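You operate a simulated robot arm through the tools that you are given. There is no shell and no other tool.

You run a simulated robot arm. Do the job below in one go: nothing can be reset, and whatever is moved stays where it is left.

## Task
Swap the unplugged motor on the top tray for motor 72 from the cooling rack and plug it in.
Fine: the old one goes onto the rack; same pad; plug in the connector beside that pad; push the tray home.

The check looks at the end state, three seconds after you hand in, the way a careful person would. Anything else that was tipped, shoved, dropped, spilled or broken makes it a failure.

## Robot
A 6-joint arm with a two-finger gripper, fixed in place. Base frame: the origin is at the foot of the arm, x ahead of it, y to its left, z up. Units: m, degrees, N and s.
Its first joint turns from -166.0 to 166.0 degrees. Payload 3.43 kg.
Tool frame: the origin (TCP) lies between the finger pads and is the grasp point; the fingertips stand 0.02 m ahead of it; z points along the fingers, y is the line along which they close. Largest opening 0.19 m; the body of the gripper starts 0.248 m behind the TCP.
Orientation is that of the tool frame in the base frame, as a unit quaternion [x, y, z, w]. With the fingers straight down and closing along the base's y, the tool's x points along the base's -x, its y along +y and its z along -z.

## Interface
- The arm moves only by the tool jog_arm. Its argument "commands" is a list of rows, each an object (a shift or turn left out is 0, a gripper value left out holds the last) with "xyz": the shift along the tool's x, y, z in cm, a list of three; "rot": the turn, a rotation vector about the tool's x, y, z in degrees, a list of three; "hand": the opening in per cent of the stroke, from 0 (shut) to 100 (fully open). In form: [{"xyz": [dx, dy, dz], "rot": [ax, ay, az], "hand": hand}, ...]. A call has 1 to 20 rows; each row shifts and turns the commanded pose from where the row before left it, along the tool's axes as they then stand. Rows are played at 5 a second. More than 0.05 m and 8.6 degrees between two rows, or a gripper value outside its range, and nothing of the call is played. Where a pose cannot be reached the arm comes as near as it can. A force on the tool above 70 N (or 10 N above the force at the start of the call, whichever is more), or a blocked arm, ends the call early, and 0.2 s more pass. The fingers move at their own pace (about 0.045 m/s each) and stop on an object; they squeeze with about 23 N. The grip force told is the motor's: it shows also when the fingers shut on nothing. Time passes only in rows, and 0.2 s behind the last, so rows that do not move let the fingers close. It gives the time, the measured TCP pose, the force on the tool (base axes), the opening and the grip force at its end, in the units of the frame above (readings bear some noise), with the torque about the TCP (base axes, N m) and any sound that the robot's microphone picked up, and new pictures: "pictures" is both (left out), scene, wrist or none.
- Cameras (640 x 400 px; columns grow to the right, rows downward): "scene" is fixed at [0.0502, -0.6496, 1.5217]; the picture's right is [0.47, -0.88, 0.00], its down [-0.40, -0.21, -0.89] and it looks along [0.79, 0.42, -0.45] (base axes); focal length 303 px, centre (320, 200). "wrist" rides on the gripper at [0.07, -0.008, -0.288] in the tool frame; the picture's right is [0.12, 0.99, 0.00], its down [-0.96, 0.12, -0.25] and it looks along [-0.25, 0.03, 0.97] (tool axes); focal length 261 px, centre (320, 200). There is no depth. A picture from a camera that has moved, and an enlarged one, comes with that camera's place and axes in the base frame and with its lens.
- lift_body(by): slides the trunk up (or, below 0, down) by that many m; the arm rides with it, the base frame stays. It gives what a move gives, with no picture.
- inspect(camera, box): a new picture of the part [left, top, right, bottom] of that camera's present view, enlarged. No time passes.
- hand_in(): hands the job in; it is judged then, once.

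Places have to be worked out from the pictures, the camera data and where the tool is seen. Open the gripper and draw the arm clear of the work before you hand the job in, unless the task says otherwise.

The tools are called after ">>>" as name(argument=value, ...) on one line, values as JSON. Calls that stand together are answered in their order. jog_arm: Moves the arm, as the interface text tells. Its arguments: {"type":"object","properties":{"commands":{"type":"array","items":{"type":"object","properties":{"xyz":{"type":"array","items":{"type":"number"}},"rot":{"type":"array","items":{"type":"number"}},"hand":{"type":"number"}}}},"pictures":{"type":"string","enum":["both","scene","wrist","none"]}},"required":["commands"]} The other tools are called the same way: lift_body (by) slides the trunk up or down; inspect (camera, box) takes an enlarged picture of a part of a camera's view; hand_in () hands the job in.

At the start:

```text
time: 0.0
position: [0.5276, -0.2594, 1.3402]
ee_rot: [0.0, 1.0, -0.001, 0.0]
force: [0.0, 0.6, -0.2]
moment: [-0.01, -0.03, 0.03]
finger_gap: 0.1901
finger_force: 0.0
trunk travel left (down, up): [-0.175, 0.065]
```

scene: 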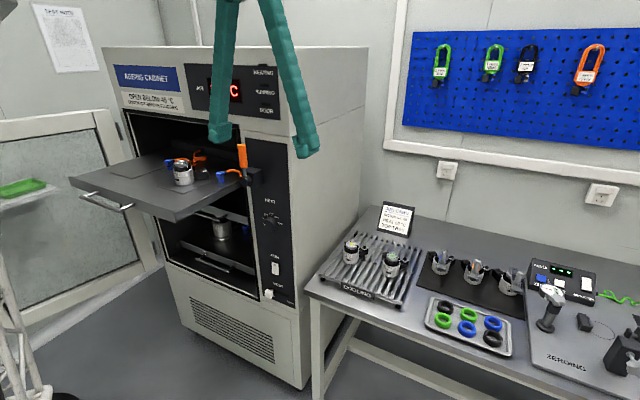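
wrist: 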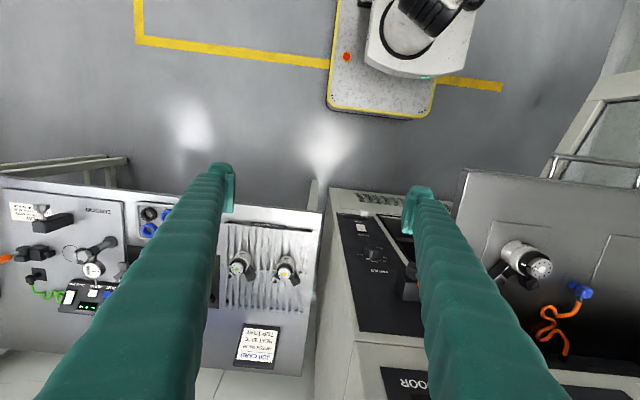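

I start by looking closely at the tray, the rack and the notices in both views.

>>> inspect(camera="scene", box=[60, 120, 300, 270])

>>> inspect(camera="scene", box=[310, 190, 470, 310])

>>> inspect(camera="scene", box=[30, 0, 130, 80])

>>> inspect(camera="wrist", box=[200, 200, 340, 390])

>>> inspect(camera="wrist", box=[440, 180, 640, 400])

>>> inspect(camera="scene", box=[100, 50, 300, 160])

>>> inspect(camera="scene", box=[370, 195, 430, 245])

```text
2.67 times, centred on (180, 195) of scene
camera zoom: at [0.0502, -0.6496, 1.5217], right [0.47, -0.88, 0.0], down [-0.4, -0.21, -0.89], along [0.79, 0.42, -0.45], focal length 807 px, centre (693, 213)
```

zoom: 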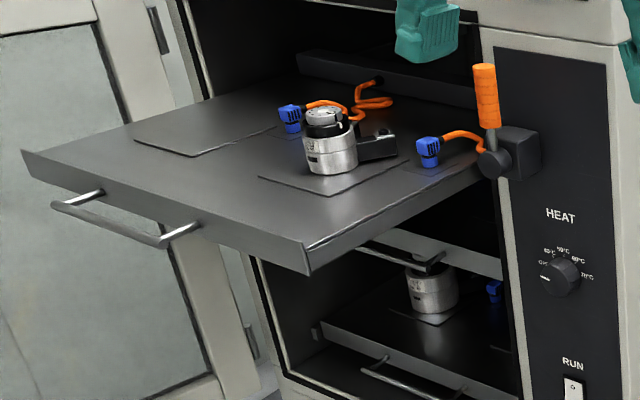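

```text
3.33 times, centred on (390, 250) of scene
camera zoom: at [0.0502, -0.6496, 1.5217], right [0.47, -0.88, 0.0], down [-0.4, -0.21, -0.89], along [0.79, 0.42, -0.45], focal length 1009 px, centre (87, 33)
```

zoom: 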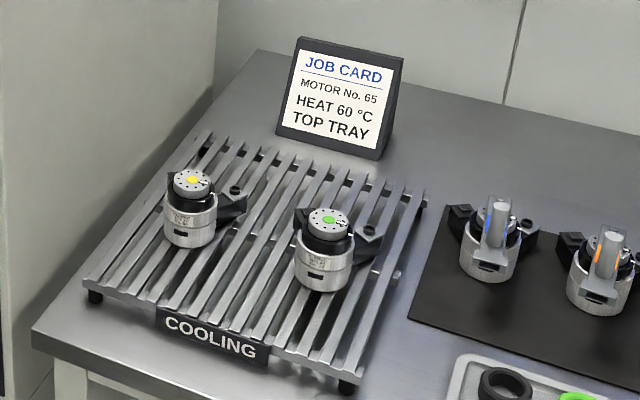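

```text
5.00 times, centred on (80, 40) of scene
camera zoom: at [0.0502, -0.6496, 1.5217], right [0.47, -0.88, 0.0], down [-0.4, -0.21, -0.89], along [0.79, 0.42, -0.45], focal length 1514 px, centre (1520, 1000)
```

zoom: 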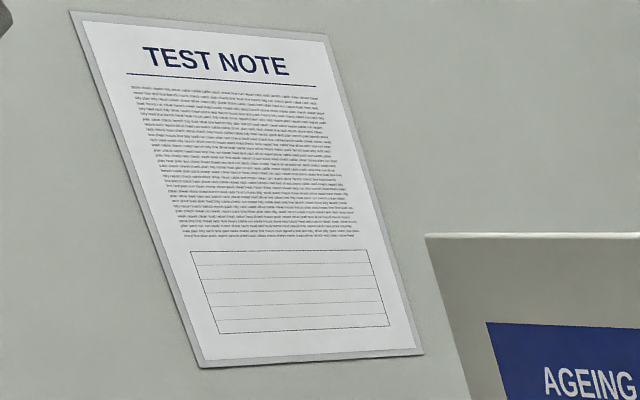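

```text
2.11 times, centred on (270, 295) of wrist
camera zoom: at [0.4573, -0.2674, 1.6287], right [-0.12, 0.99, 0.0], down [0.96, 0.12, 0.25], along [0.25, 0.03, -0.97], focal length 549 px, centre (425, 0)
```

zoom: 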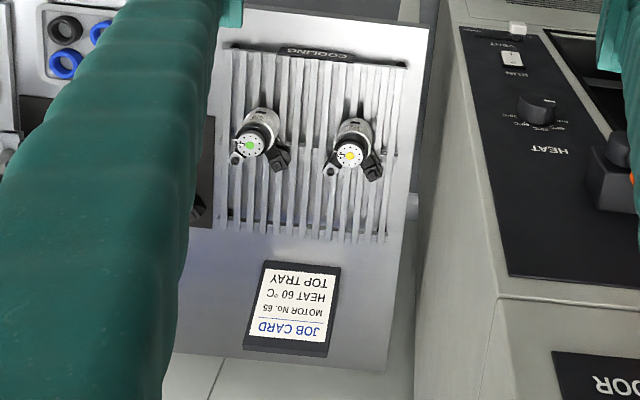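

```text
1.82 times, centred on (540, 290) of wrist
camera zoom: at [0.4573, -0.2674, 1.6287], right [-0.12, 0.99, 0.0], down [0.96, 0.12, 0.25], along [0.25, 0.03, -0.97], focal length 474 px, centre (-80, 36)
```

zoom: 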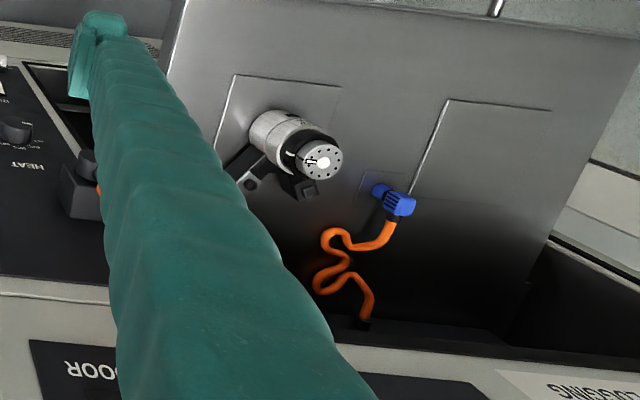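

```text
3.20 times, centred on (200, 105) of scene
camera zoom: at [0.0502, -0.6496, 1.5217], right [0.47, -0.88, 0.0], down [-0.4, -0.21, -0.89], along [0.79, 0.42, -0.45], focal length 969 px, centre (704, 504)
```

zoom: 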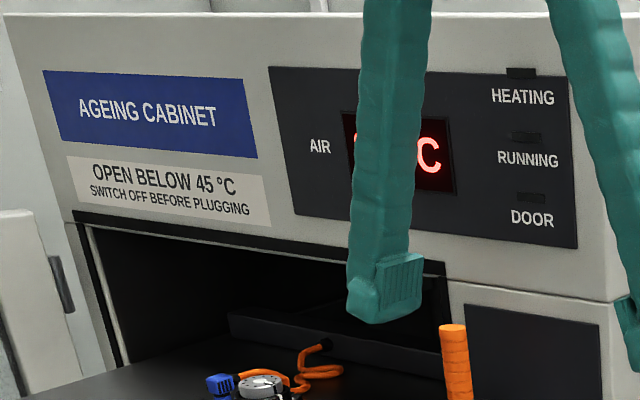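

```text
8.00 times, centred on (400, 220) of scene
camera zoom: at [0.0502, -0.6496, 1.5217], right [0.47, -0.88, 0.0], down [-0.4, -0.21, -0.89], along [0.79, 0.42, -0.45], focal length 2422 px, centre (-320, 40)
```

zoom: 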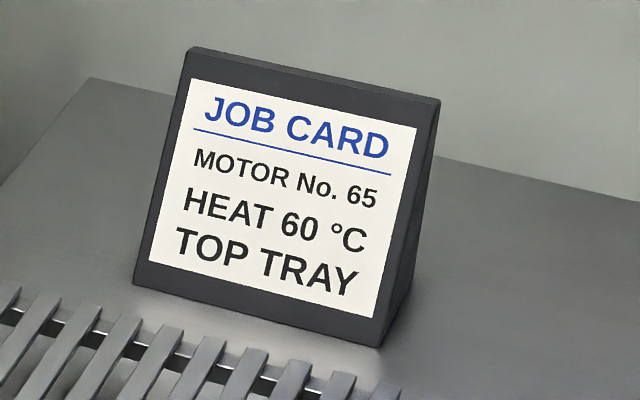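

The pads, two connectors and the two rack motors are visible; I zoom in on the motor numbers, the control panel and the switch state.

>>> inspect(camera="scene", box=[340, 230, 370, 250])

>>> inspect(camera="scene", box=[376, 242, 412, 266])

>>> inspect(camera="scene", box=[245, 190, 305, 310])

>>> inspect(camera="scene", box=[155, 140, 275, 200])

>>> inspect(camera="wrist", box=[270, 250, 300, 290])

>>> inspect(camera="wrist", box=[330, 190, 430, 300])

>>> inspect(camera="scene", box=[190, 200, 260, 270])

>>> inspect(camera="scene", box=[520, 250, 640, 380])

```text
16.00 times, centred on (355, 240) of scene
camera zoom: at [0.0502, -0.6496, 1.5217], right [0.47, -0.88, 0.0], down [-0.4, -0.21, -0.89], along [0.79, 0.42, -0.45], focal length 4844 px, centre (-240, -440)
```

zoom: 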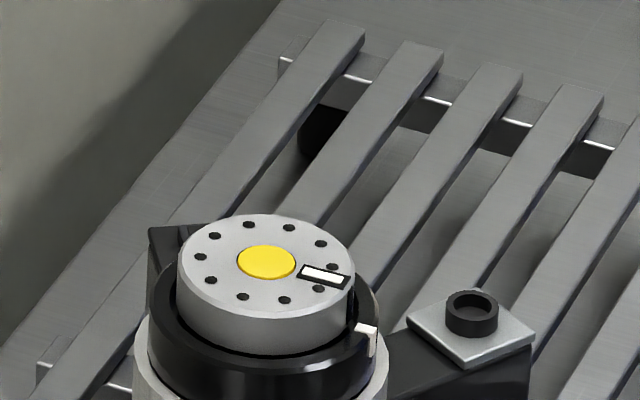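

```text
16.00 times, centred on (394, 254) of scene
camera zoom: at [0.0502, -0.6496, 1.5217], right [0.47, -0.88, 0.0], down [-0.4, -0.21, -0.89], along [0.79, 0.42, -0.45], focal length 4844 px, centre (-864, -664)
```

zoom: 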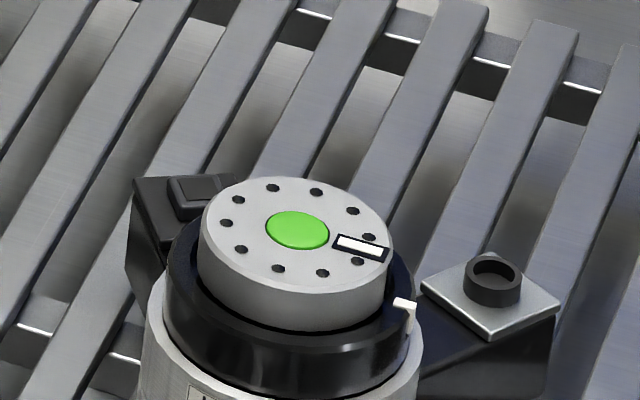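

```text
3.33 times, centred on (275, 250) of scene
camera zoom: at [0.0502, -0.6496, 1.5217], right [0.47, -0.88, 0.0], down [-0.4, -0.21, -0.89], along [0.79, 0.42, -0.45], focal length 1009 px, centre (470, 33)
```

zoom: 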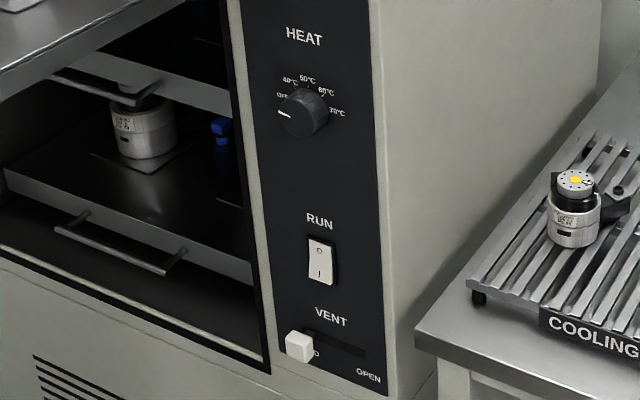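

```text
5.33 times, centred on (215, 170) of scene
camera zoom: at [0.0502, -0.6496, 1.5217], right [0.47, -0.88, 0.0], down [-0.4, -0.21, -0.89], along [0.79, 0.42, -0.45], focal length 1615 px, centre (880, 360)
```

zoom: 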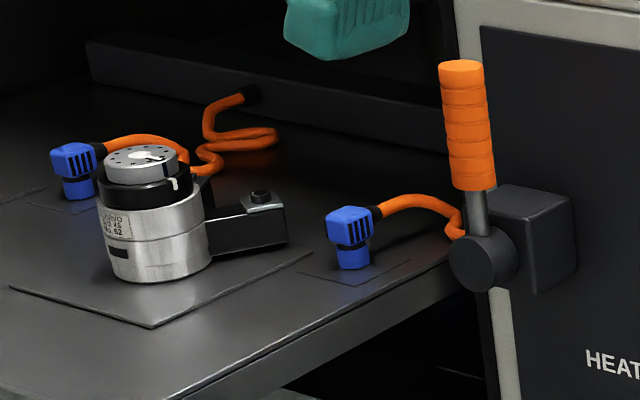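

```text
10.00 times, centred on (285, 270) of wrist
camera zoom: at [0.4573, -0.2674, 1.6287], right [-0.12, 0.99, 0.0], down [0.96, 0.12, 0.25], along [0.25, 0.03, -0.97], focal length 2606 px, centre (670, -500)
```

zoom: 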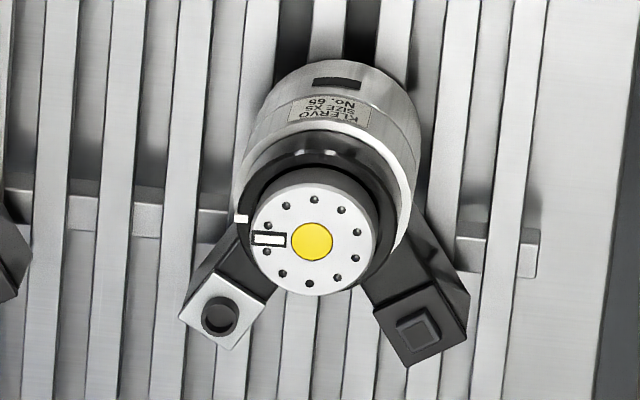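

```text
3.64 times, centred on (380, 245) of wrist
camera zoom: at [0.4573, -0.2674, 1.6287], right [-0.12, 0.99, 0.0], down [0.96, 0.12, 0.25], along [0.25, 0.03, -0.97], focal length 948 px, centre (102, 36)
```

zoom: 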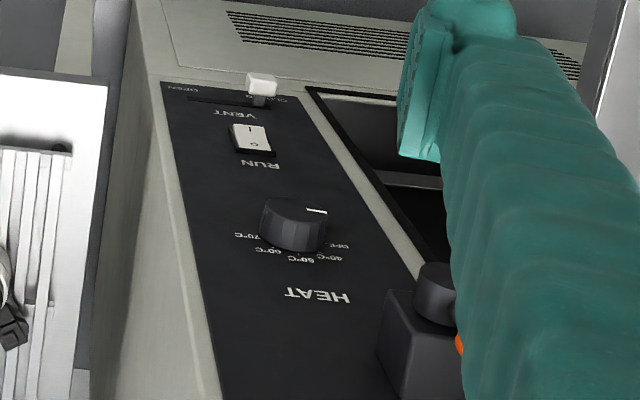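

```text
5.71 times, centred on (225, 235) of scene
camera zoom: at [0.0502, -0.6496, 1.5217], right [0.47, -0.88, 0.0], down [-0.4, -0.21, -0.89], along [0.79, 0.42, -0.45], focal length 1730 px, centre (863, 0)
```

zoom: 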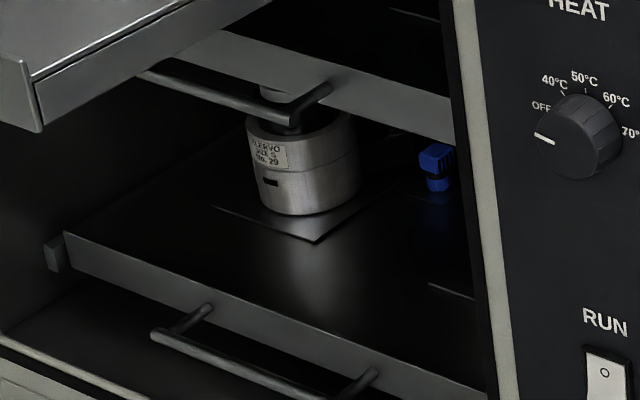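

```text
3.08 times, centred on (580, 315) of scene
camera zoom: at [0.0502, -0.6496, 1.5217], right [0.47, -0.88, 0.0], down [-0.4, -0.21, -0.89], along [0.79, 0.42, -0.45], focal length 932 px, centre (-480, -154)
```

zoom: 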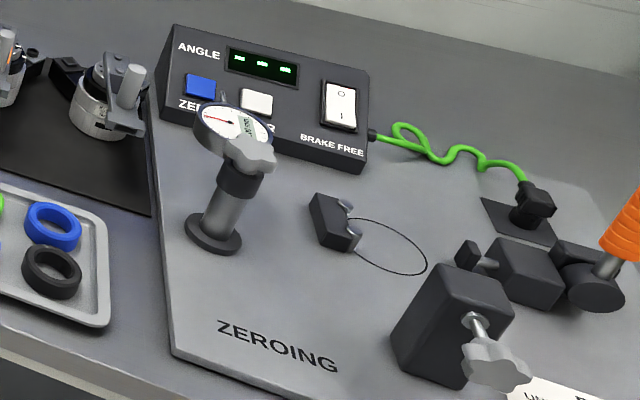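

The yellow-cap rack motor is No. 65 and the tray motor is No. 62; now I read the green-cap one and check the rocker and connectors.

>>> inspect(camera="wrist", box=[222, 246, 258, 290])

>>> inspect(camera="scene", box=[376, 258, 412, 282])

>>> inspect(camera="scene", box=[262, 245, 292, 303])

>>> inspect(camera="wrist", box=[490, 220, 610, 360])

>>> inspect(camera="scene", box=[210, 140, 270, 190])

>>> inspect(camera="scene", box=[425, 240, 525, 305])

>>> inspect(camera="wrist", box=[0, 180, 140, 320])

```text
9.09 times, centred on (240, 268) of wrist
camera zoom: at [0.4573, -0.2674, 1.6287], right [-0.12, 0.99, 0.0], down [0.96, 0.12, 0.25], along [0.25, 0.03, -0.97], focal length 2370 px, centre (1047, -418)
```

zoom: 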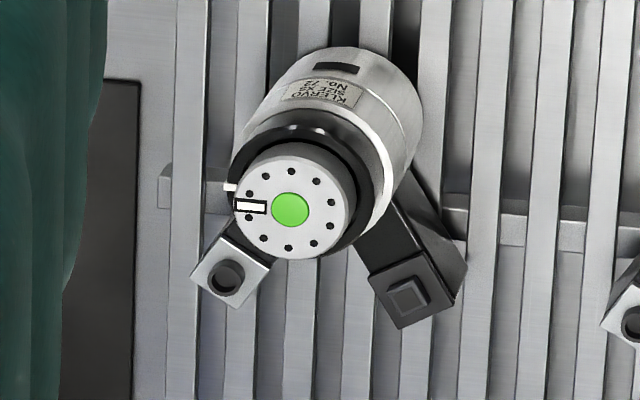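

```text
16.00 times, centred on (394, 270) of scene
camera zoom: at [0.0502, -0.6496, 1.5217], right [0.47, -0.88, 0.0], down [-0.4, -0.21, -0.89], along [0.79, 0.42, -0.45], focal length 4844 px, centre (-864, -920)
```

zoom: 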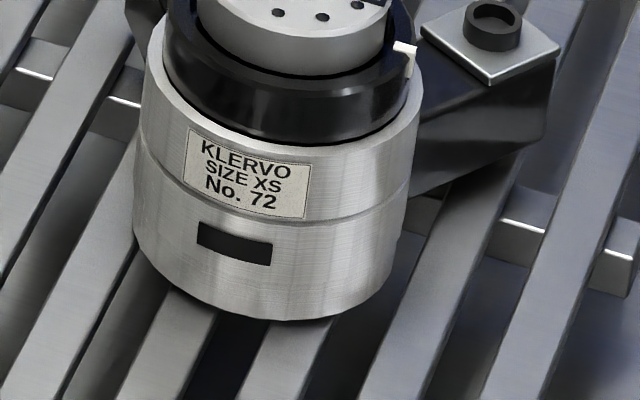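

```text
6.90 times, centred on (277, 274) of scene
camera zoom: at [0.0502, -0.6496, 1.5217], right [0.47, -0.88, 0.0], down [-0.4, -0.21, -0.89], along [0.79, 0.42, -0.45], focal length 2088 px, centre (617, -310)
```

zoom: 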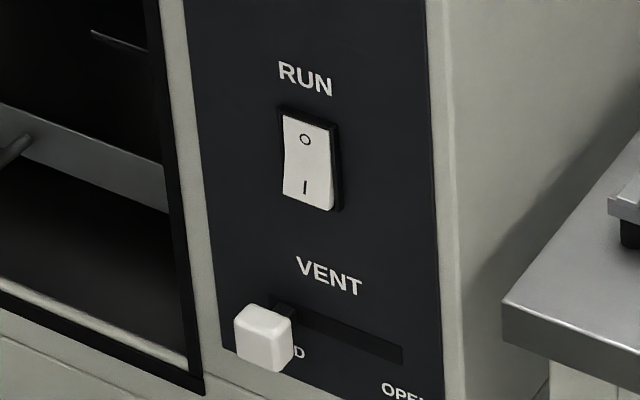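

```text
2.86 times, centred on (550, 290) of wrist
camera zoom: at [0.4573, -0.2674, 1.6287], right [-0.12, 0.99, 0.0], down [0.96, 0.12, 0.25], along [0.25, 0.03, -0.97], focal length 745 px, centre (-337, -57)
```

zoom: 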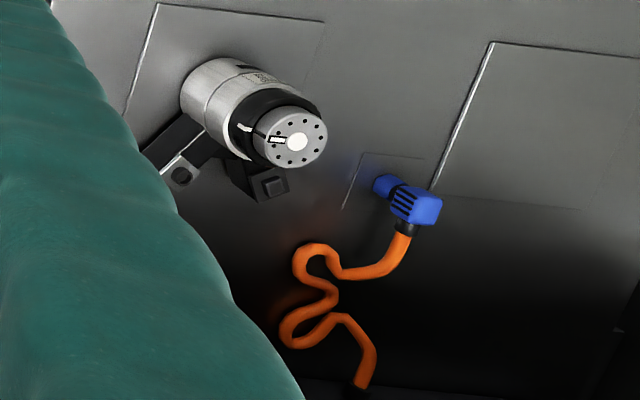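

```text
8.00 times, centred on (240, 165) of scene
camera zoom: at [0.0502, -0.6496, 1.5217], right [0.47, -0.88, 0.0], down [-0.4, -0.21, -0.89], along [0.79, 0.42, -0.45], focal length 2422 px, centre (960, 480)
```

zoom: 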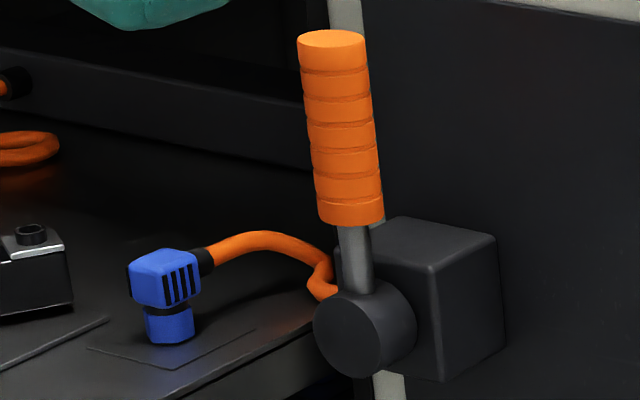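

```text
6.15 times, centred on (475, 272) of scene
camera zoom: at [0.0502, -0.6496, 1.5217], right [0.47, -0.88, 0.0], down [-0.4, -0.21, -0.89], along [0.79, 0.42, -0.45], focal length 1863 px, centre (-634, -246)
```

zoom: 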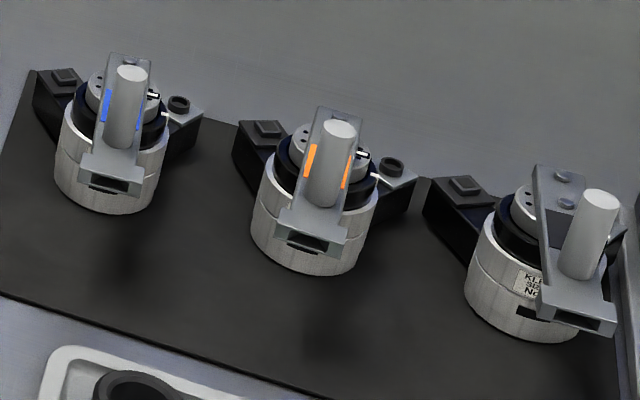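

```text
2.86 times, centred on (70, 250) of wrist
camera zoom: at [0.4573, -0.2674, 1.6287], right [-0.12, 0.99, 0.0], down [0.96, 0.12, 0.25], along [0.25, 0.03, -0.97], focal length 745 px, centre (1034, 57)
```

zoom: 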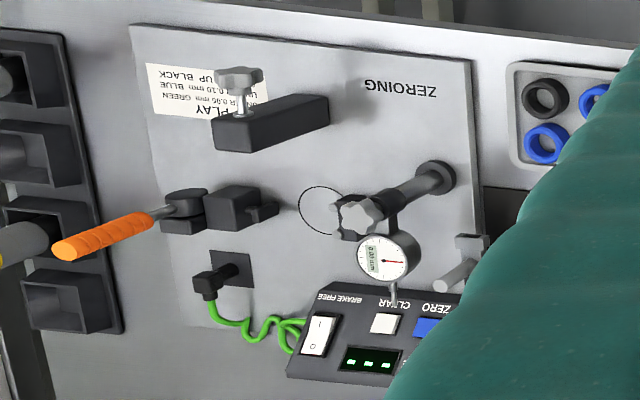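

Green cap is No. 72, at about (0.90, -0.475, top 0.892). Motor 62 is at about (0.65, 0.16, top 1.20), and the cabinet face is at x≈0.757. The RUN rocker looks off. I move the tool over the tray at the present height for a close look down.

>>> jog_arm(commands=[{"xyz": [-0.8, 4, 0]}, {"xyz": [-0.8, 4, 0]}, {"xyz": [-0.8, 4, 0]}, {"xyz": [-0.8, 4, 0]}, {"xyz": [-0.8, 4, 0]}, {"xyz": [-0.8, 4, 0]}, {"xyz": [-0.8, 4, 0]}, {"xyz": [-0.8, 4, 0]}, {"xyz": [-0.8, 4, 0]}, {"xyz": [0, 4, 0]}, {"xyz": [0, 0, 0]}], pictures="both")

```text
time: 2.4
position: [0.5989, 0.1388, 1.3412]
ee_rot: [-0.001, 1.0, 0.0, 0.0]
force: [0.2, -0.9, 0.8]
moment: [0.03, 0.04, 0.02]
finger_gap: 0.1902
finger_force: 0.0
trunk travel left (down, up): [-0.175, 0.065]
camera wrist: at [0.5281, 0.1321, 1.63], right [-0.12, 0.99, 0.0], down [0.96, 0.12, 0.25], along [0.25, 0.03, -0.97], focal length 261 px, centre (320, 200)
```

scene: 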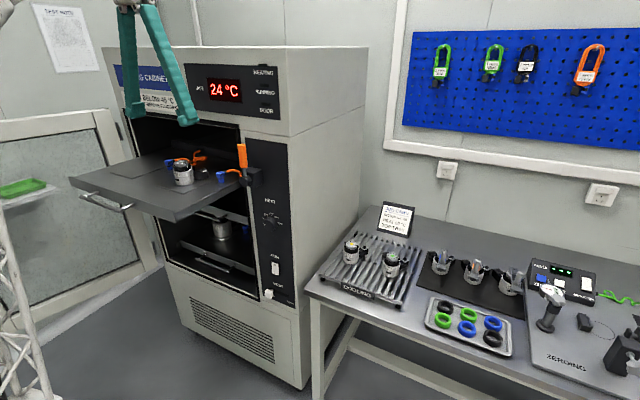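
wrist: 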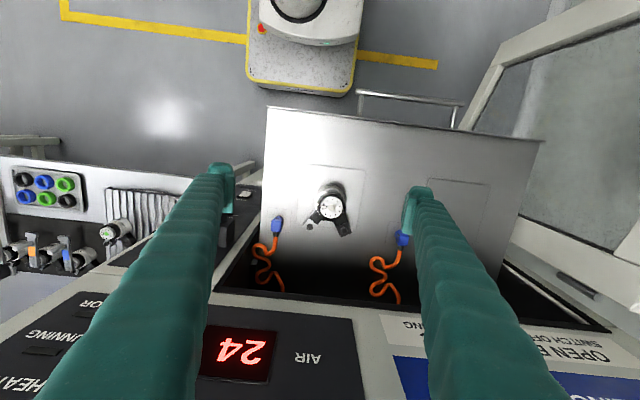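

Air reads 24 °C. I enlarge the wrist view of the pad, motor and connectors.

>>> inspect(camera="wrist", box=[225, 160, 425, 300])

>>> inspect(camera="wrist", box=[295, 175, 365, 245])

>>> inspect(camera="wrist", box=[240, 205, 300, 295])

>>> inspect(camera="scene", box=[205, 140, 265, 190])

>>> inspect(camera="scene", box=[60, 60, 280, 220])

```text
2.86 times, centred on (325, 230) of wrist
camera zoom: at [0.5281, 0.1321, 1.63], right [-0.12, 0.99, 0.0], down [0.96, 0.12, 0.25], along [0.25, 0.03, -0.97], focal length 745 px, centre (306, 114)
```

zoom: 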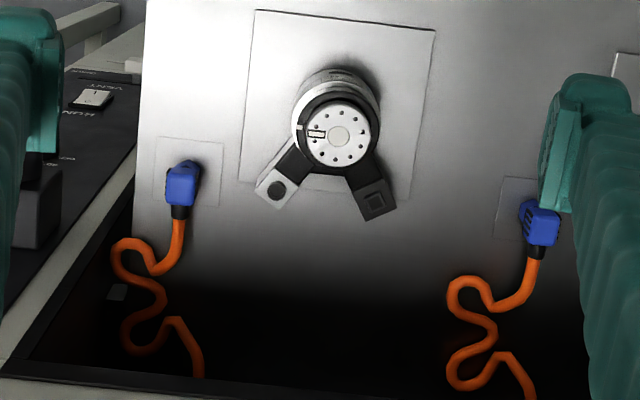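

```text
5.71 times, centred on (330, 210) of wrist
camera zoom: at [0.5281, 0.1321, 1.63], right [-0.12, 0.99, 0.0], down [0.96, 0.12, 0.25], along [0.25, 0.03, -0.97], focal length 1489 px, centre (263, 143)
```

zoom: 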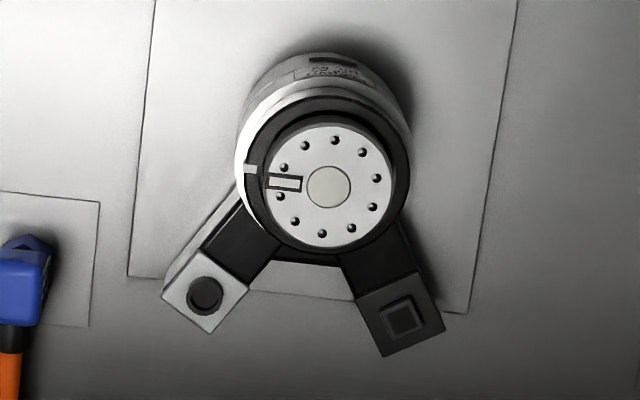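

```text
4.44 times, centred on (270, 250) of wrist
camera zoom: at [0.5281, 0.1321, 1.63], right [-0.12, 0.99, 0.0], down [0.96, 0.12, 0.25], along [0.25, 0.03, -0.97], focal length 1158 px, centre (542, -22)
```

zoom: 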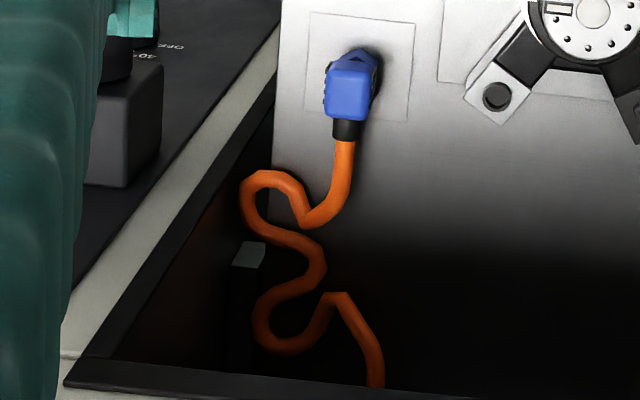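

```text
8.00 times, centred on (235, 165) of scene
camera zoom: at [0.0502, -0.6496, 1.5217], right [0.47, -0.88, 0.0], down [-0.4, -0.21, -0.89], along [0.79, 0.42, -0.45], focal length 2422 px, centre (1000, 480)
```

zoom: 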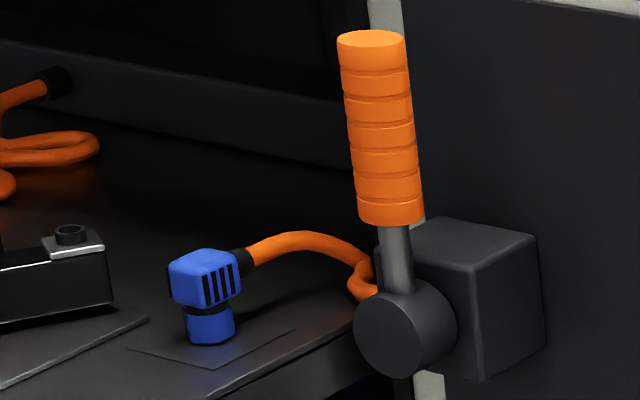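

```text
2.50 times, centred on (170, 140) of scene
camera zoom: at [0.0502, -0.6496, 1.5217], right [0.47, -0.88, 0.0], down [-0.4, -0.21, -0.89], along [0.79, 0.42, -0.45], focal length 757 px, centre (695, 350)
```

zoom: 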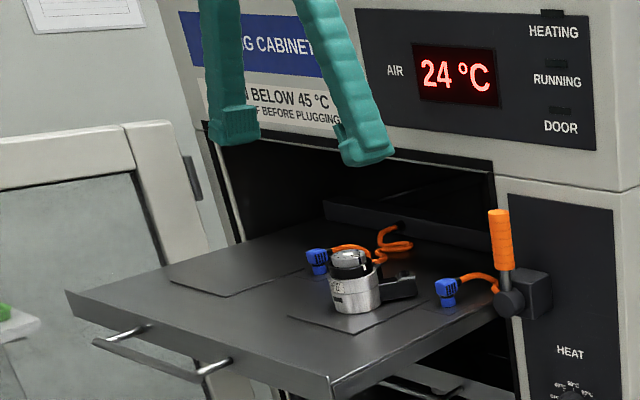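

Measured: motor 62's axis is near (0.650, 0.165) with its top at z≈1.199 and body diameter ≈0.06. The tray surface is at z≈1.132, and the motor's arms sit at ±33° about +x. Its socket is on the −y side, next to the right-hand connector at about (0.70, 0.065). I centre over motor 62, narrow the fingers and come down to z 1.26 for a check.

>>> jog_arm(commands=[{"xyz": [-2.5, 1.3, 0], "hand": 55}, {"xyz": [-2.5, 1.3, 0]}, {"xyz": [0, 0, 2.7]}, {"xyz": [0, 0, 2.7]}, {"xyz": [0, 0, 2.7]}, {"xyz": [0, 0, 0]}], pictures="both")

>>> inspect(camera="wrist", box=[240, 120, 400, 290])

>>> inspect(camera="scene", box=[130, 60, 260, 200])

```text
time: 3.8
position: [0.6512, 0.1662, 1.2578]
ee_rot: [0.0, 1.0, 0.0, 0.0]
force: [-0.6, 0.2, -0.5]
moment: [-0.01, 0.02, 0.02]
finger_gap: 0.1045
finger_force: 0.1
trunk travel left (down, up): [-0.175, 0.065]
camera wrist: at [0.5801, 0.1593, 1.5469], right [-0.12, 0.99, 0.0], down [0.96, 0.12, 0.25], along [0.25, 0.03, -0.97], focal length 261 px, centre (320, 200)
```

scene: 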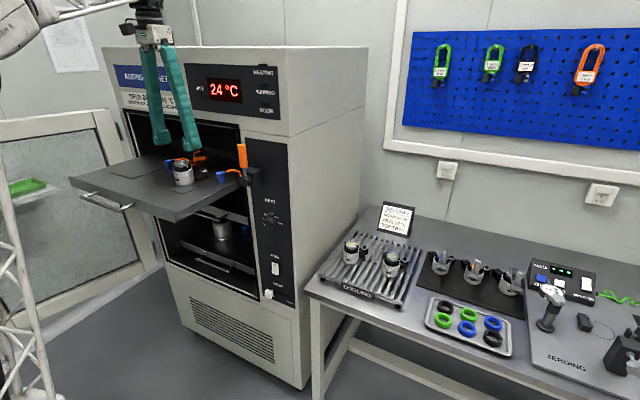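
wrist: 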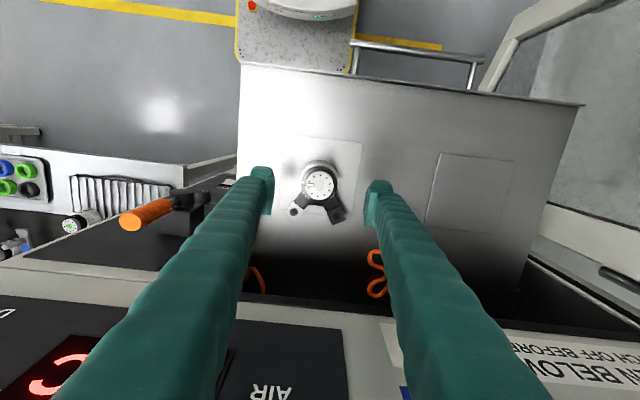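

```text
2.35 times, centred on (320, 205) of wrist
camera zoom: at [0.5801, 0.1593, 1.5469], right [-0.12, 0.99, 0.0], down [0.96, 0.12, 0.25], along [0.25, 0.03, -0.97], focal length 613 px, centre (320, 188)
```

zoom: 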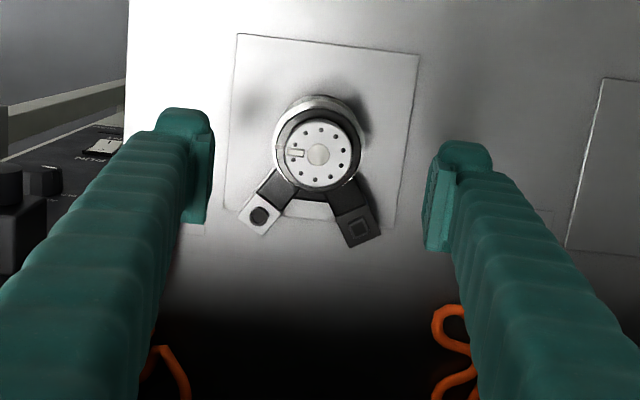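

```text
2.86 times, centred on (195, 130) of scene
camera zoom: at [0.0502, -0.6496, 1.5217], right [0.47, -0.88, 0.0], down [-0.4, -0.21, -0.89], along [0.79, 0.42, -0.45], focal length 865 px, centre (677, 400)
```

zoom: 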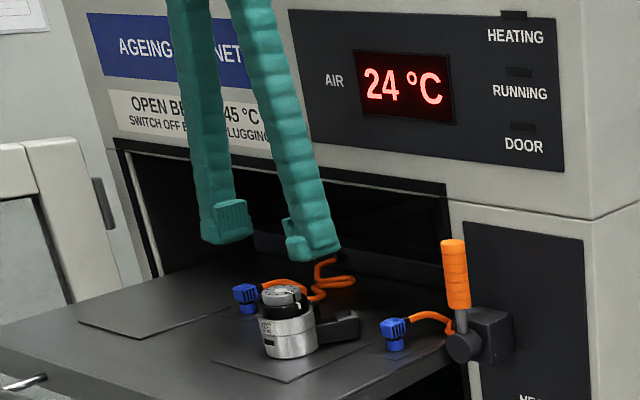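

Motor axis comes out at (0.650, 0.166), centred on the pad, and the TCP is aligned. I shift 3 mm away from the motor's arms, lower to z≈1.162 with the gripper still open and look.

>>> jog_arm(commands=[{"xyz": [0.3, 0, 2.4]}, {"xyz": [0, 0, 2.4]}, {"xyz": [0, 0, 2.4]}, {"xyz": [0, 0, 2.4]}, {"xyz": [0, 0, 0]}], pictures="both")

>>> inspect(camera="wrist", box=[240, 120, 400, 290])

>>> inspect(camera="scene", box=[130, 80, 260, 200])

```text
time: 5.0
position: [0.647, 0.1657, 1.1618]
ee_rot: [0.001, 1.0, -0.001, 0.0]
force: [-0.3, -0.2, -0.3]
moment: [0.04, 0.01, 0.02]
finger_gap: 0.1043
finger_force: 0.0
trunk travel left (down, up): [-0.175, 0.065]
camera wrist: at [0.5765, 0.1591, 1.4513], right [-0.12, 0.99, 0.0], down [0.96, 0.12, 0.25], along [0.25, 0.03, -0.97], focal length 261 px, centre (320, 200)
```

scene: 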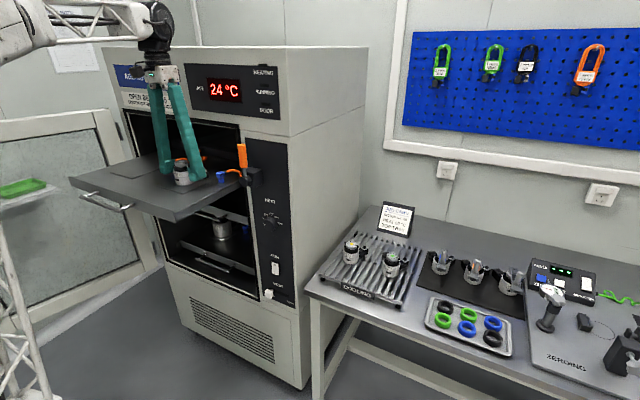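
wrist: 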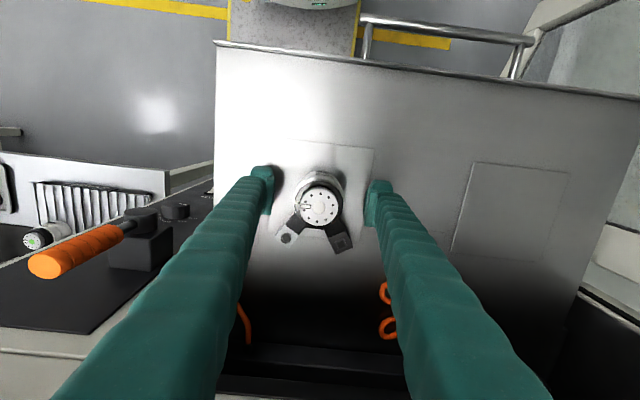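

```text
2.35 times, centred on (320, 205) of wrist
camera zoom: at [0.5765, 0.1591, 1.4513], right [-0.12, 0.99, 0.0], down [0.96, 0.12, 0.25], along [0.25, 0.03, -0.97], focal length 613 px, centre (320, 188)
```

zoom: 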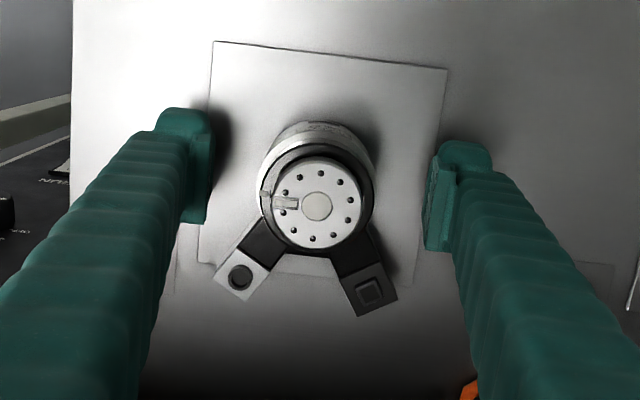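

```text
3.33 times, centred on (195, 140) of scene
camera zoom: at [0.0502, -0.6496, 1.5217], right [0.47, -0.88, 0.0], down [-0.4, -0.21, -0.89], along [0.79, 0.42, -0.45], focal length 1009 px, centre (737, 400)
```

zoom: 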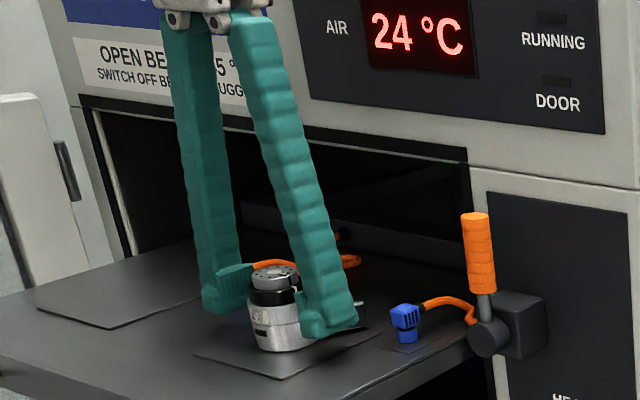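

The fingers straddle the body with clearance all round, so I close on motor 62.

>>> jog_arm(commands=[{"hand": 0}, {"hand": 0}, {"hand": 0}, {"hand": 0}, {"hand": 0}, {"hand": 0}], pictures="wrist")

>>> inspect(camera="wrist", box=[240, 120, 400, 290])

```text
time: 6.4
position: [0.6473, 0.1663, 1.1635]
ee_rot: [0.0, 1.0, 0.0, 0.001]
force: [-1.3, -2.3, 0.2]
moment: [0.01, -0.05, -0.04]
finger_gap: 0.0568
finger_force: 22.7
trunk travel left (down, up): [-0.175, 0.065]
camera wrist: at [0.5765, 0.1589, 1.4515], right [-0.12, 0.99, 0.0], down [0.96, 0.12, 0.25], along [0.25, 0.03, -0.97], focal length 261 px, centre (320, 200)
```

wrist: 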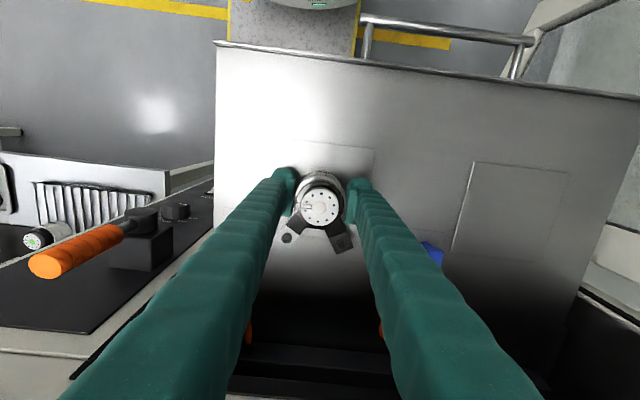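

```text
2.35 times, centred on (320, 205) of wrist
camera zoom: at [0.5765, 0.1589, 1.4515], right [-0.12, 0.99, 0.0], down [0.96, 0.12, 0.25], along [0.25, 0.03, -0.97], focal length 613 px, centre (320, 188)
```

zoom: 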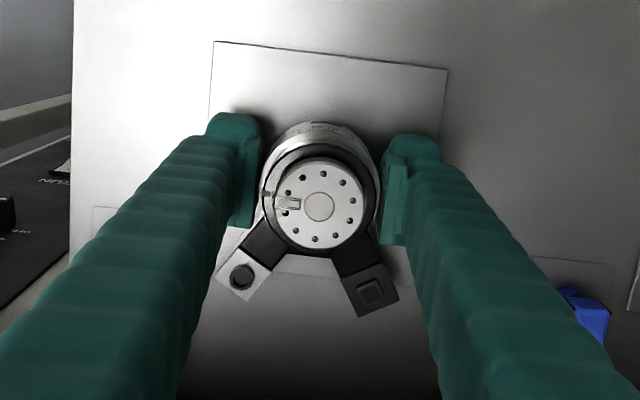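

Gripped: the body is 56.8 mm across and the grip force is steady. I lift straight up slowly.

>>> jog_arm(commands=[{"xyz": [0, 0, -1]}, {"xyz": [0, 0, -2]}, {"xyz": [0, 0, -3]}, {"xyz": [0, 0, -4]}, {"xyz": [0, 0, -4]}, {"xyz": [0, 0, -4]}, {"xyz": [0, 0, 0]}], pictures="both")

>>> inspect(camera="wrist", box=[240, 120, 400, 290])

>>> inspect(camera="scene", box=[130, 60, 260, 200])

```text
time: 8.0
position: [0.6444, 0.1677, 1.3396]
ee_rot: [0.0, 1.0, 0.001, 0.003]
force: [0.3, -0.4, -4.1]
moment: [-0.03, 0.03, 0.04]
finger_gap: 0.0571
finger_force: 22.8
out of reach, approached as far as the arm can: row 6
trunk travel left (down, up): [-0.175, 0.065]
camera wrist: at [0.5727, 0.1596, 1.6274], right [-0.12, 0.99, 0.0], down [0.96, 0.11, 0.25], along [0.25, 0.03, -0.97], focal length 261 px, centre (320, 200)
```

scene: 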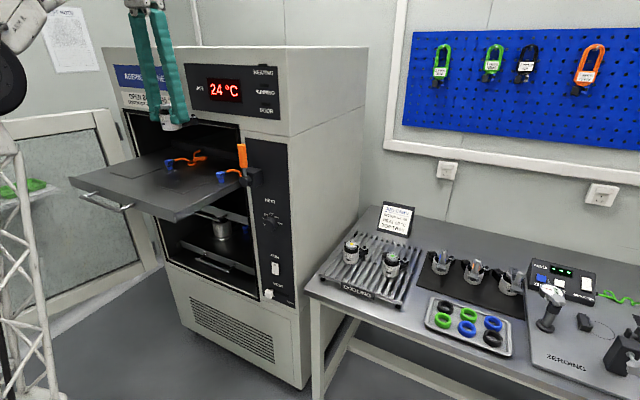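
wrist: 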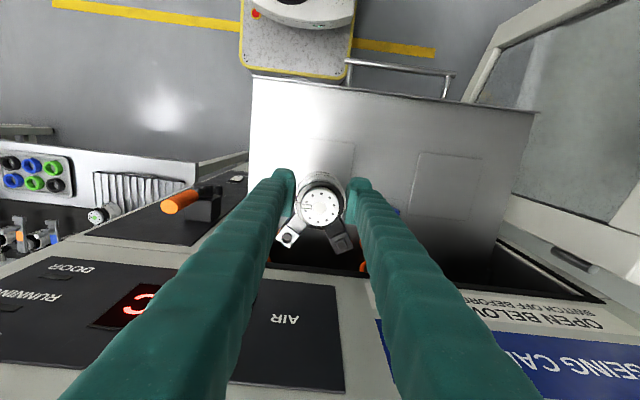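

```text
2.35 times, centred on (320, 205) of wrist
camera zoom: at [0.5727, 0.1596, 1.6274], right [-0.12, 0.99, 0.0], down [0.96, 0.11, 0.25], along [0.25, 0.03, -0.97], focal length 613 px, centre (320, 188)
```

zoom: 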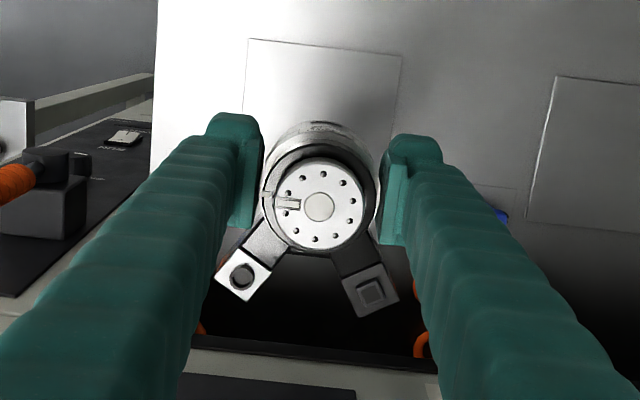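

```text
2.86 times, centred on (195, 130) of scene
camera zoom: at [0.0502, -0.6496, 1.5217], right [0.47, -0.88, 0.0], down [-0.4, -0.21, -0.89], along [0.79, 0.42, -0.45], focal length 865 px, centre (677, 400)
```

zoom: 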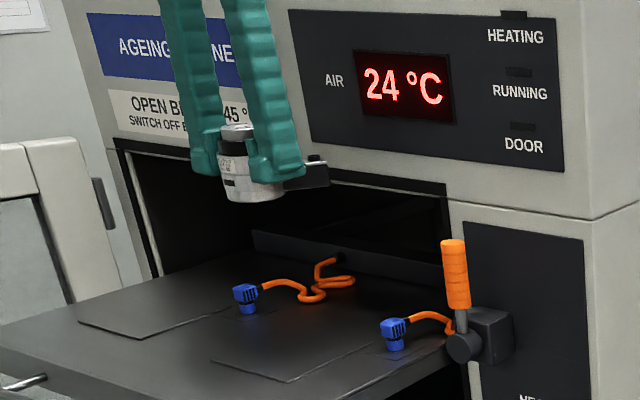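

Motor 62 is up cleanly at about 0.4 kg. I draw back from the cabinet and swing right well in front of the lever, then descend at y≈-0.33 in front of the table.

>>> jog_arm(commands=[{"xyz": [3, 0, 0]}, {"xyz": [3, 0, 0]}, {"xyz": [3, 0, 0.5]}, {"xyz": [0, -3.8, 0]}, {"xyz": [0, -3.8, 0]}, {"xyz": [0, -3.8, 0]}, {"xyz": [0, -3.8, 0]}, {"xyz": [0, -3.8, 0]}, {"xyz": [0, -3.8, 0]}, {"xyz": [0, -3.8, 0]}, {"xyz": [0, -3.8, 0]}, {"xyz": [0, -3.8, 0]}, {"xyz": [0, -3.8, 0]}, {"xyz": [0, -3.8, 0]}, {"xyz": [0, -3.8, 0]}, {"xyz": [0, -3.8, 0]}, {"xyz": [0, 0, 0]}], pictures="scene")

```text
time: 11.6
position: [0.555, -0.3304, 1.3334]
ee_rot: [0.0, 1.0, 0.0, 0.0]
force: [-0.1, -0.4, -5.3]
moment: [0.06, 0.1, 0.01]
finger_gap: 0.057
finger_force: 23.1
trunk travel left (down, up): [-0.175, 0.065]
```

scene: 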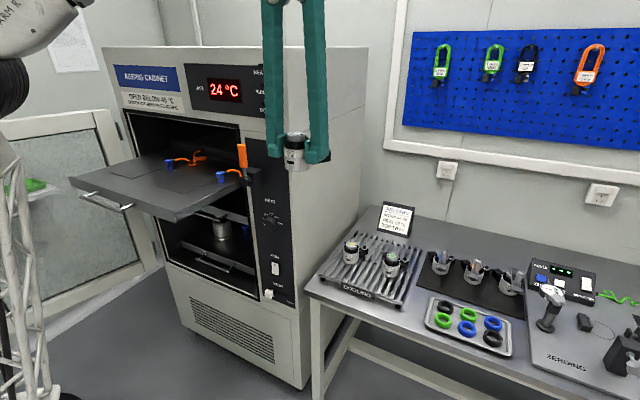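

The carried motor is clear of everything. I descend to about z 1.05 and then move out part way toward the front of the rack.

>>> jog_arm(commands=[{"xyz": [0, 0, 4]}, {"xyz": [0, 0, 4]}, {"xyz": [0, 0, 4]}, {"xyz": [0, 0, 4]}, {"xyz": [0, 0, 4]}, {"xyz": [0, 0, 4]}, {"xyz": [0, 0, 4]}, {"xyz": [-4, 0, 0]}, {"xyz": [-4, 0, 0]}, {"xyz": [-4, 0, 0]}, {"xyz": [-4, 0, 0]}, {"xyz": [-4, 0, 0]}, {"xyz": [0, 0, 0]}], pictures="both")

>>> inspect(camera="wrist", box=[200, 150, 460, 350])

>>> inspect(camera="scene", box=[290, 160, 450, 320])

```text
time: 14.4
position: [0.7563, -0.3279, 1.0541]
ee_rot: [0.0, 1.0, 0.001, 0.0]
force: [0.0, 0.1, -4.4]
moment: [0.03, 0.11, 0.0]
finger_gap: 0.0575
finger_force: 23.3
trunk travel left (down, up): [-0.175, 0.065]
camera wrist: at [0.6868, -0.3353, 1.3424], right [-0.12, 0.99, 0.0], down [0.96, 0.12, 0.25], along [0.24, 0.03, -0.97], focal length 261 px, centre (320, 200)
```

scene: 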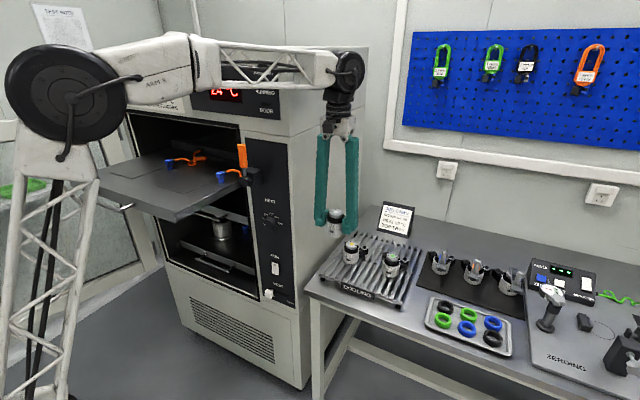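
wrist: 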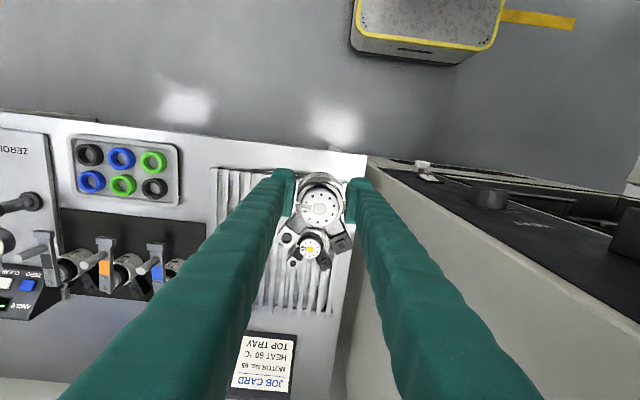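

```text
2.00 times, centred on (330, 250) of wrist
camera zoom: at [0.6868, -0.3353, 1.3424], right [-0.12, 0.99, 0.0], down [0.96, 0.12, 0.25], along [0.24, 0.03, -0.97], focal length 521 px, centre (300, 100)
```

zoom: 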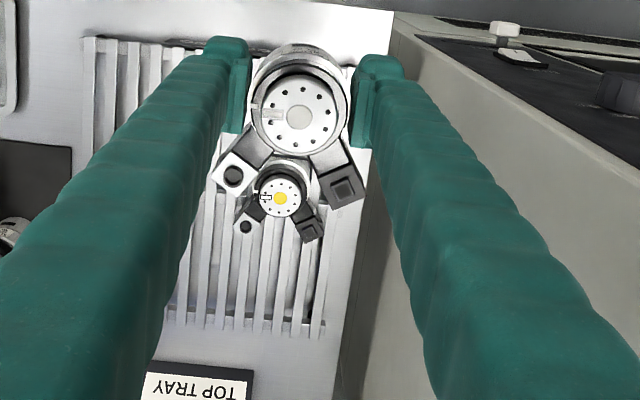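

```text
2.50 times, centred on (370, 240) of scene
camera zoom: at [0.0502, -0.6496, 1.5217], right [0.47, -0.88, 0.0], down [-0.4, -0.21, -0.89], along [0.79, 0.42, -0.45], focal length 757 px, centre (195, 100)
```

zoom: 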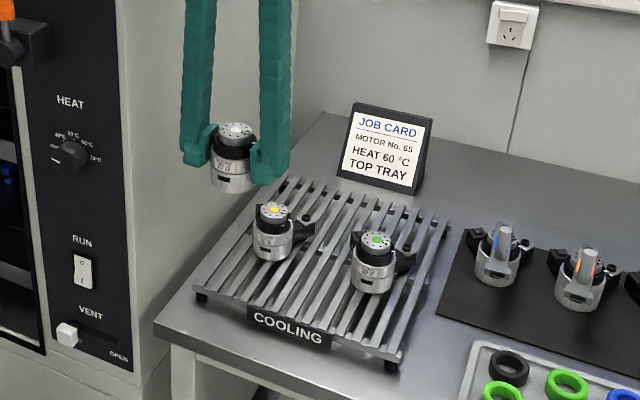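

Rack's front slat edge is at x≈0.775 and motor 65 is at (0.898, -0.327). I'll set motor 62 at about (0.802, -0.327), directly in front of 65, so its arms straddle 65 with ~13 mm clearance and 72 stays free. I move out and lower to z≈0.90 first.

>>> jog_arm(commands=[{"xyz": [-2.2, 0, 0]}, {"xyz": [-2.2, 0, 0]}, {"xyz": [0, 0, 0]}, {"xyz": [0, 0, 4]}, {"xyz": [0, 0, 4]}, {"xyz": [0, 0, 4]}, {"xyz": [0, 0, 3]}, {"xyz": [0, 0, 0]}], pictures="both")

>>> inspect(camera="wrist", box=[220, 130, 420, 300])

>>> inspect(camera="scene", box=[310, 200, 430, 310])

```text
time: 16.2
position: [0.8002, -0.3307, 0.9049]
ee_rot: [0.001, 1.0, -0.001, 0.0]
force: [-0.7, -0.1, -4.0]
moment: [0.01, 0.03, 0.0]
finger_gap: 0.0567
finger_force: 23.1
trunk travel left (down, up): [-0.175, 0.065]
camera wrist: at [0.7292, -0.3373, 1.1933], right [-0.12, 0.99, 0.0], down [0.96, 0.12, 0.25], along [0.25, 0.03, -0.97], focal length 261 px, centre (320, 200)
```

scene: 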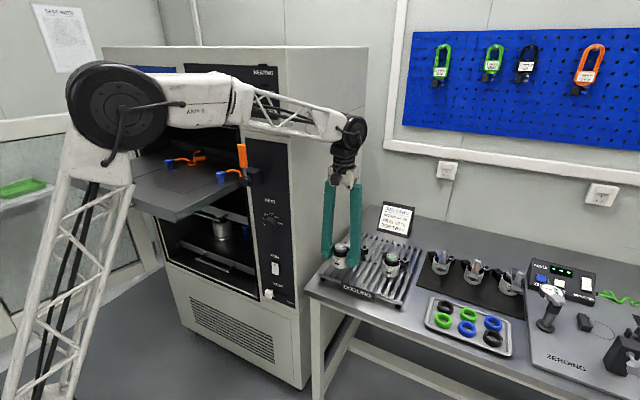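
wrist: 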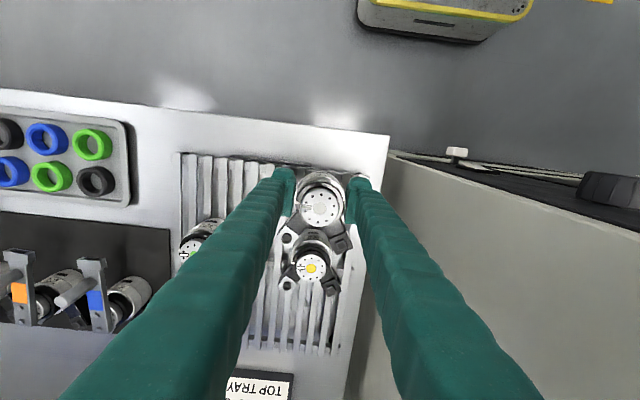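

```text
2.35 times, centred on (320, 215) of wrist
camera zoom: at [0.7292, -0.3373, 1.1933], right [-0.12, 0.99, 0.0], down [0.96, 0.12, 0.25], along [0.25, 0.03, -0.97], focal length 613 px, centre (320, 165)
```

zoom: 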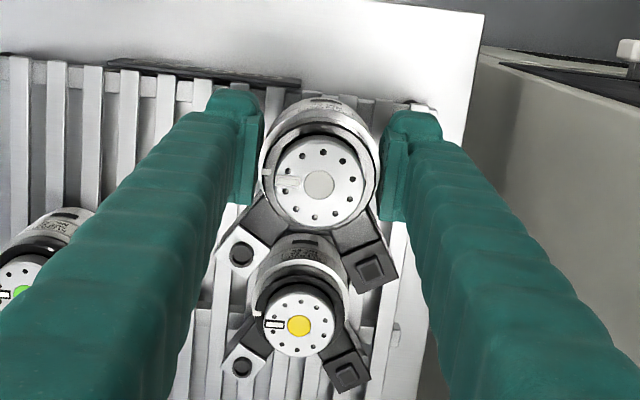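

```text
3.64 times, centred on (370, 255) of scene
camera zoom: at [0.0502, -0.6496, 1.5217], right [0.47, -0.88, 0.0], down [-0.4, -0.21, -0.89], along [0.79, 0.42, -0.45], focal length 1101 px, centre (138, 0)
```

zoom: 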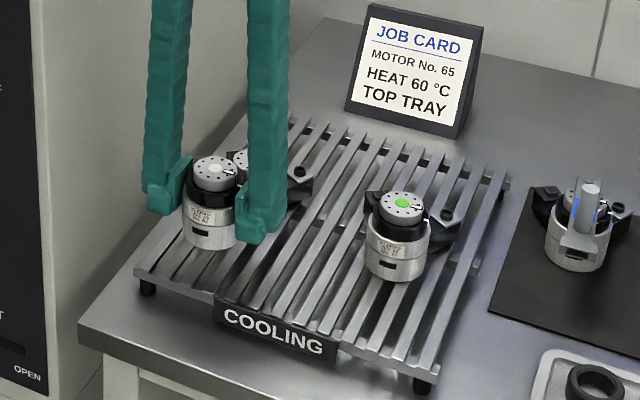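

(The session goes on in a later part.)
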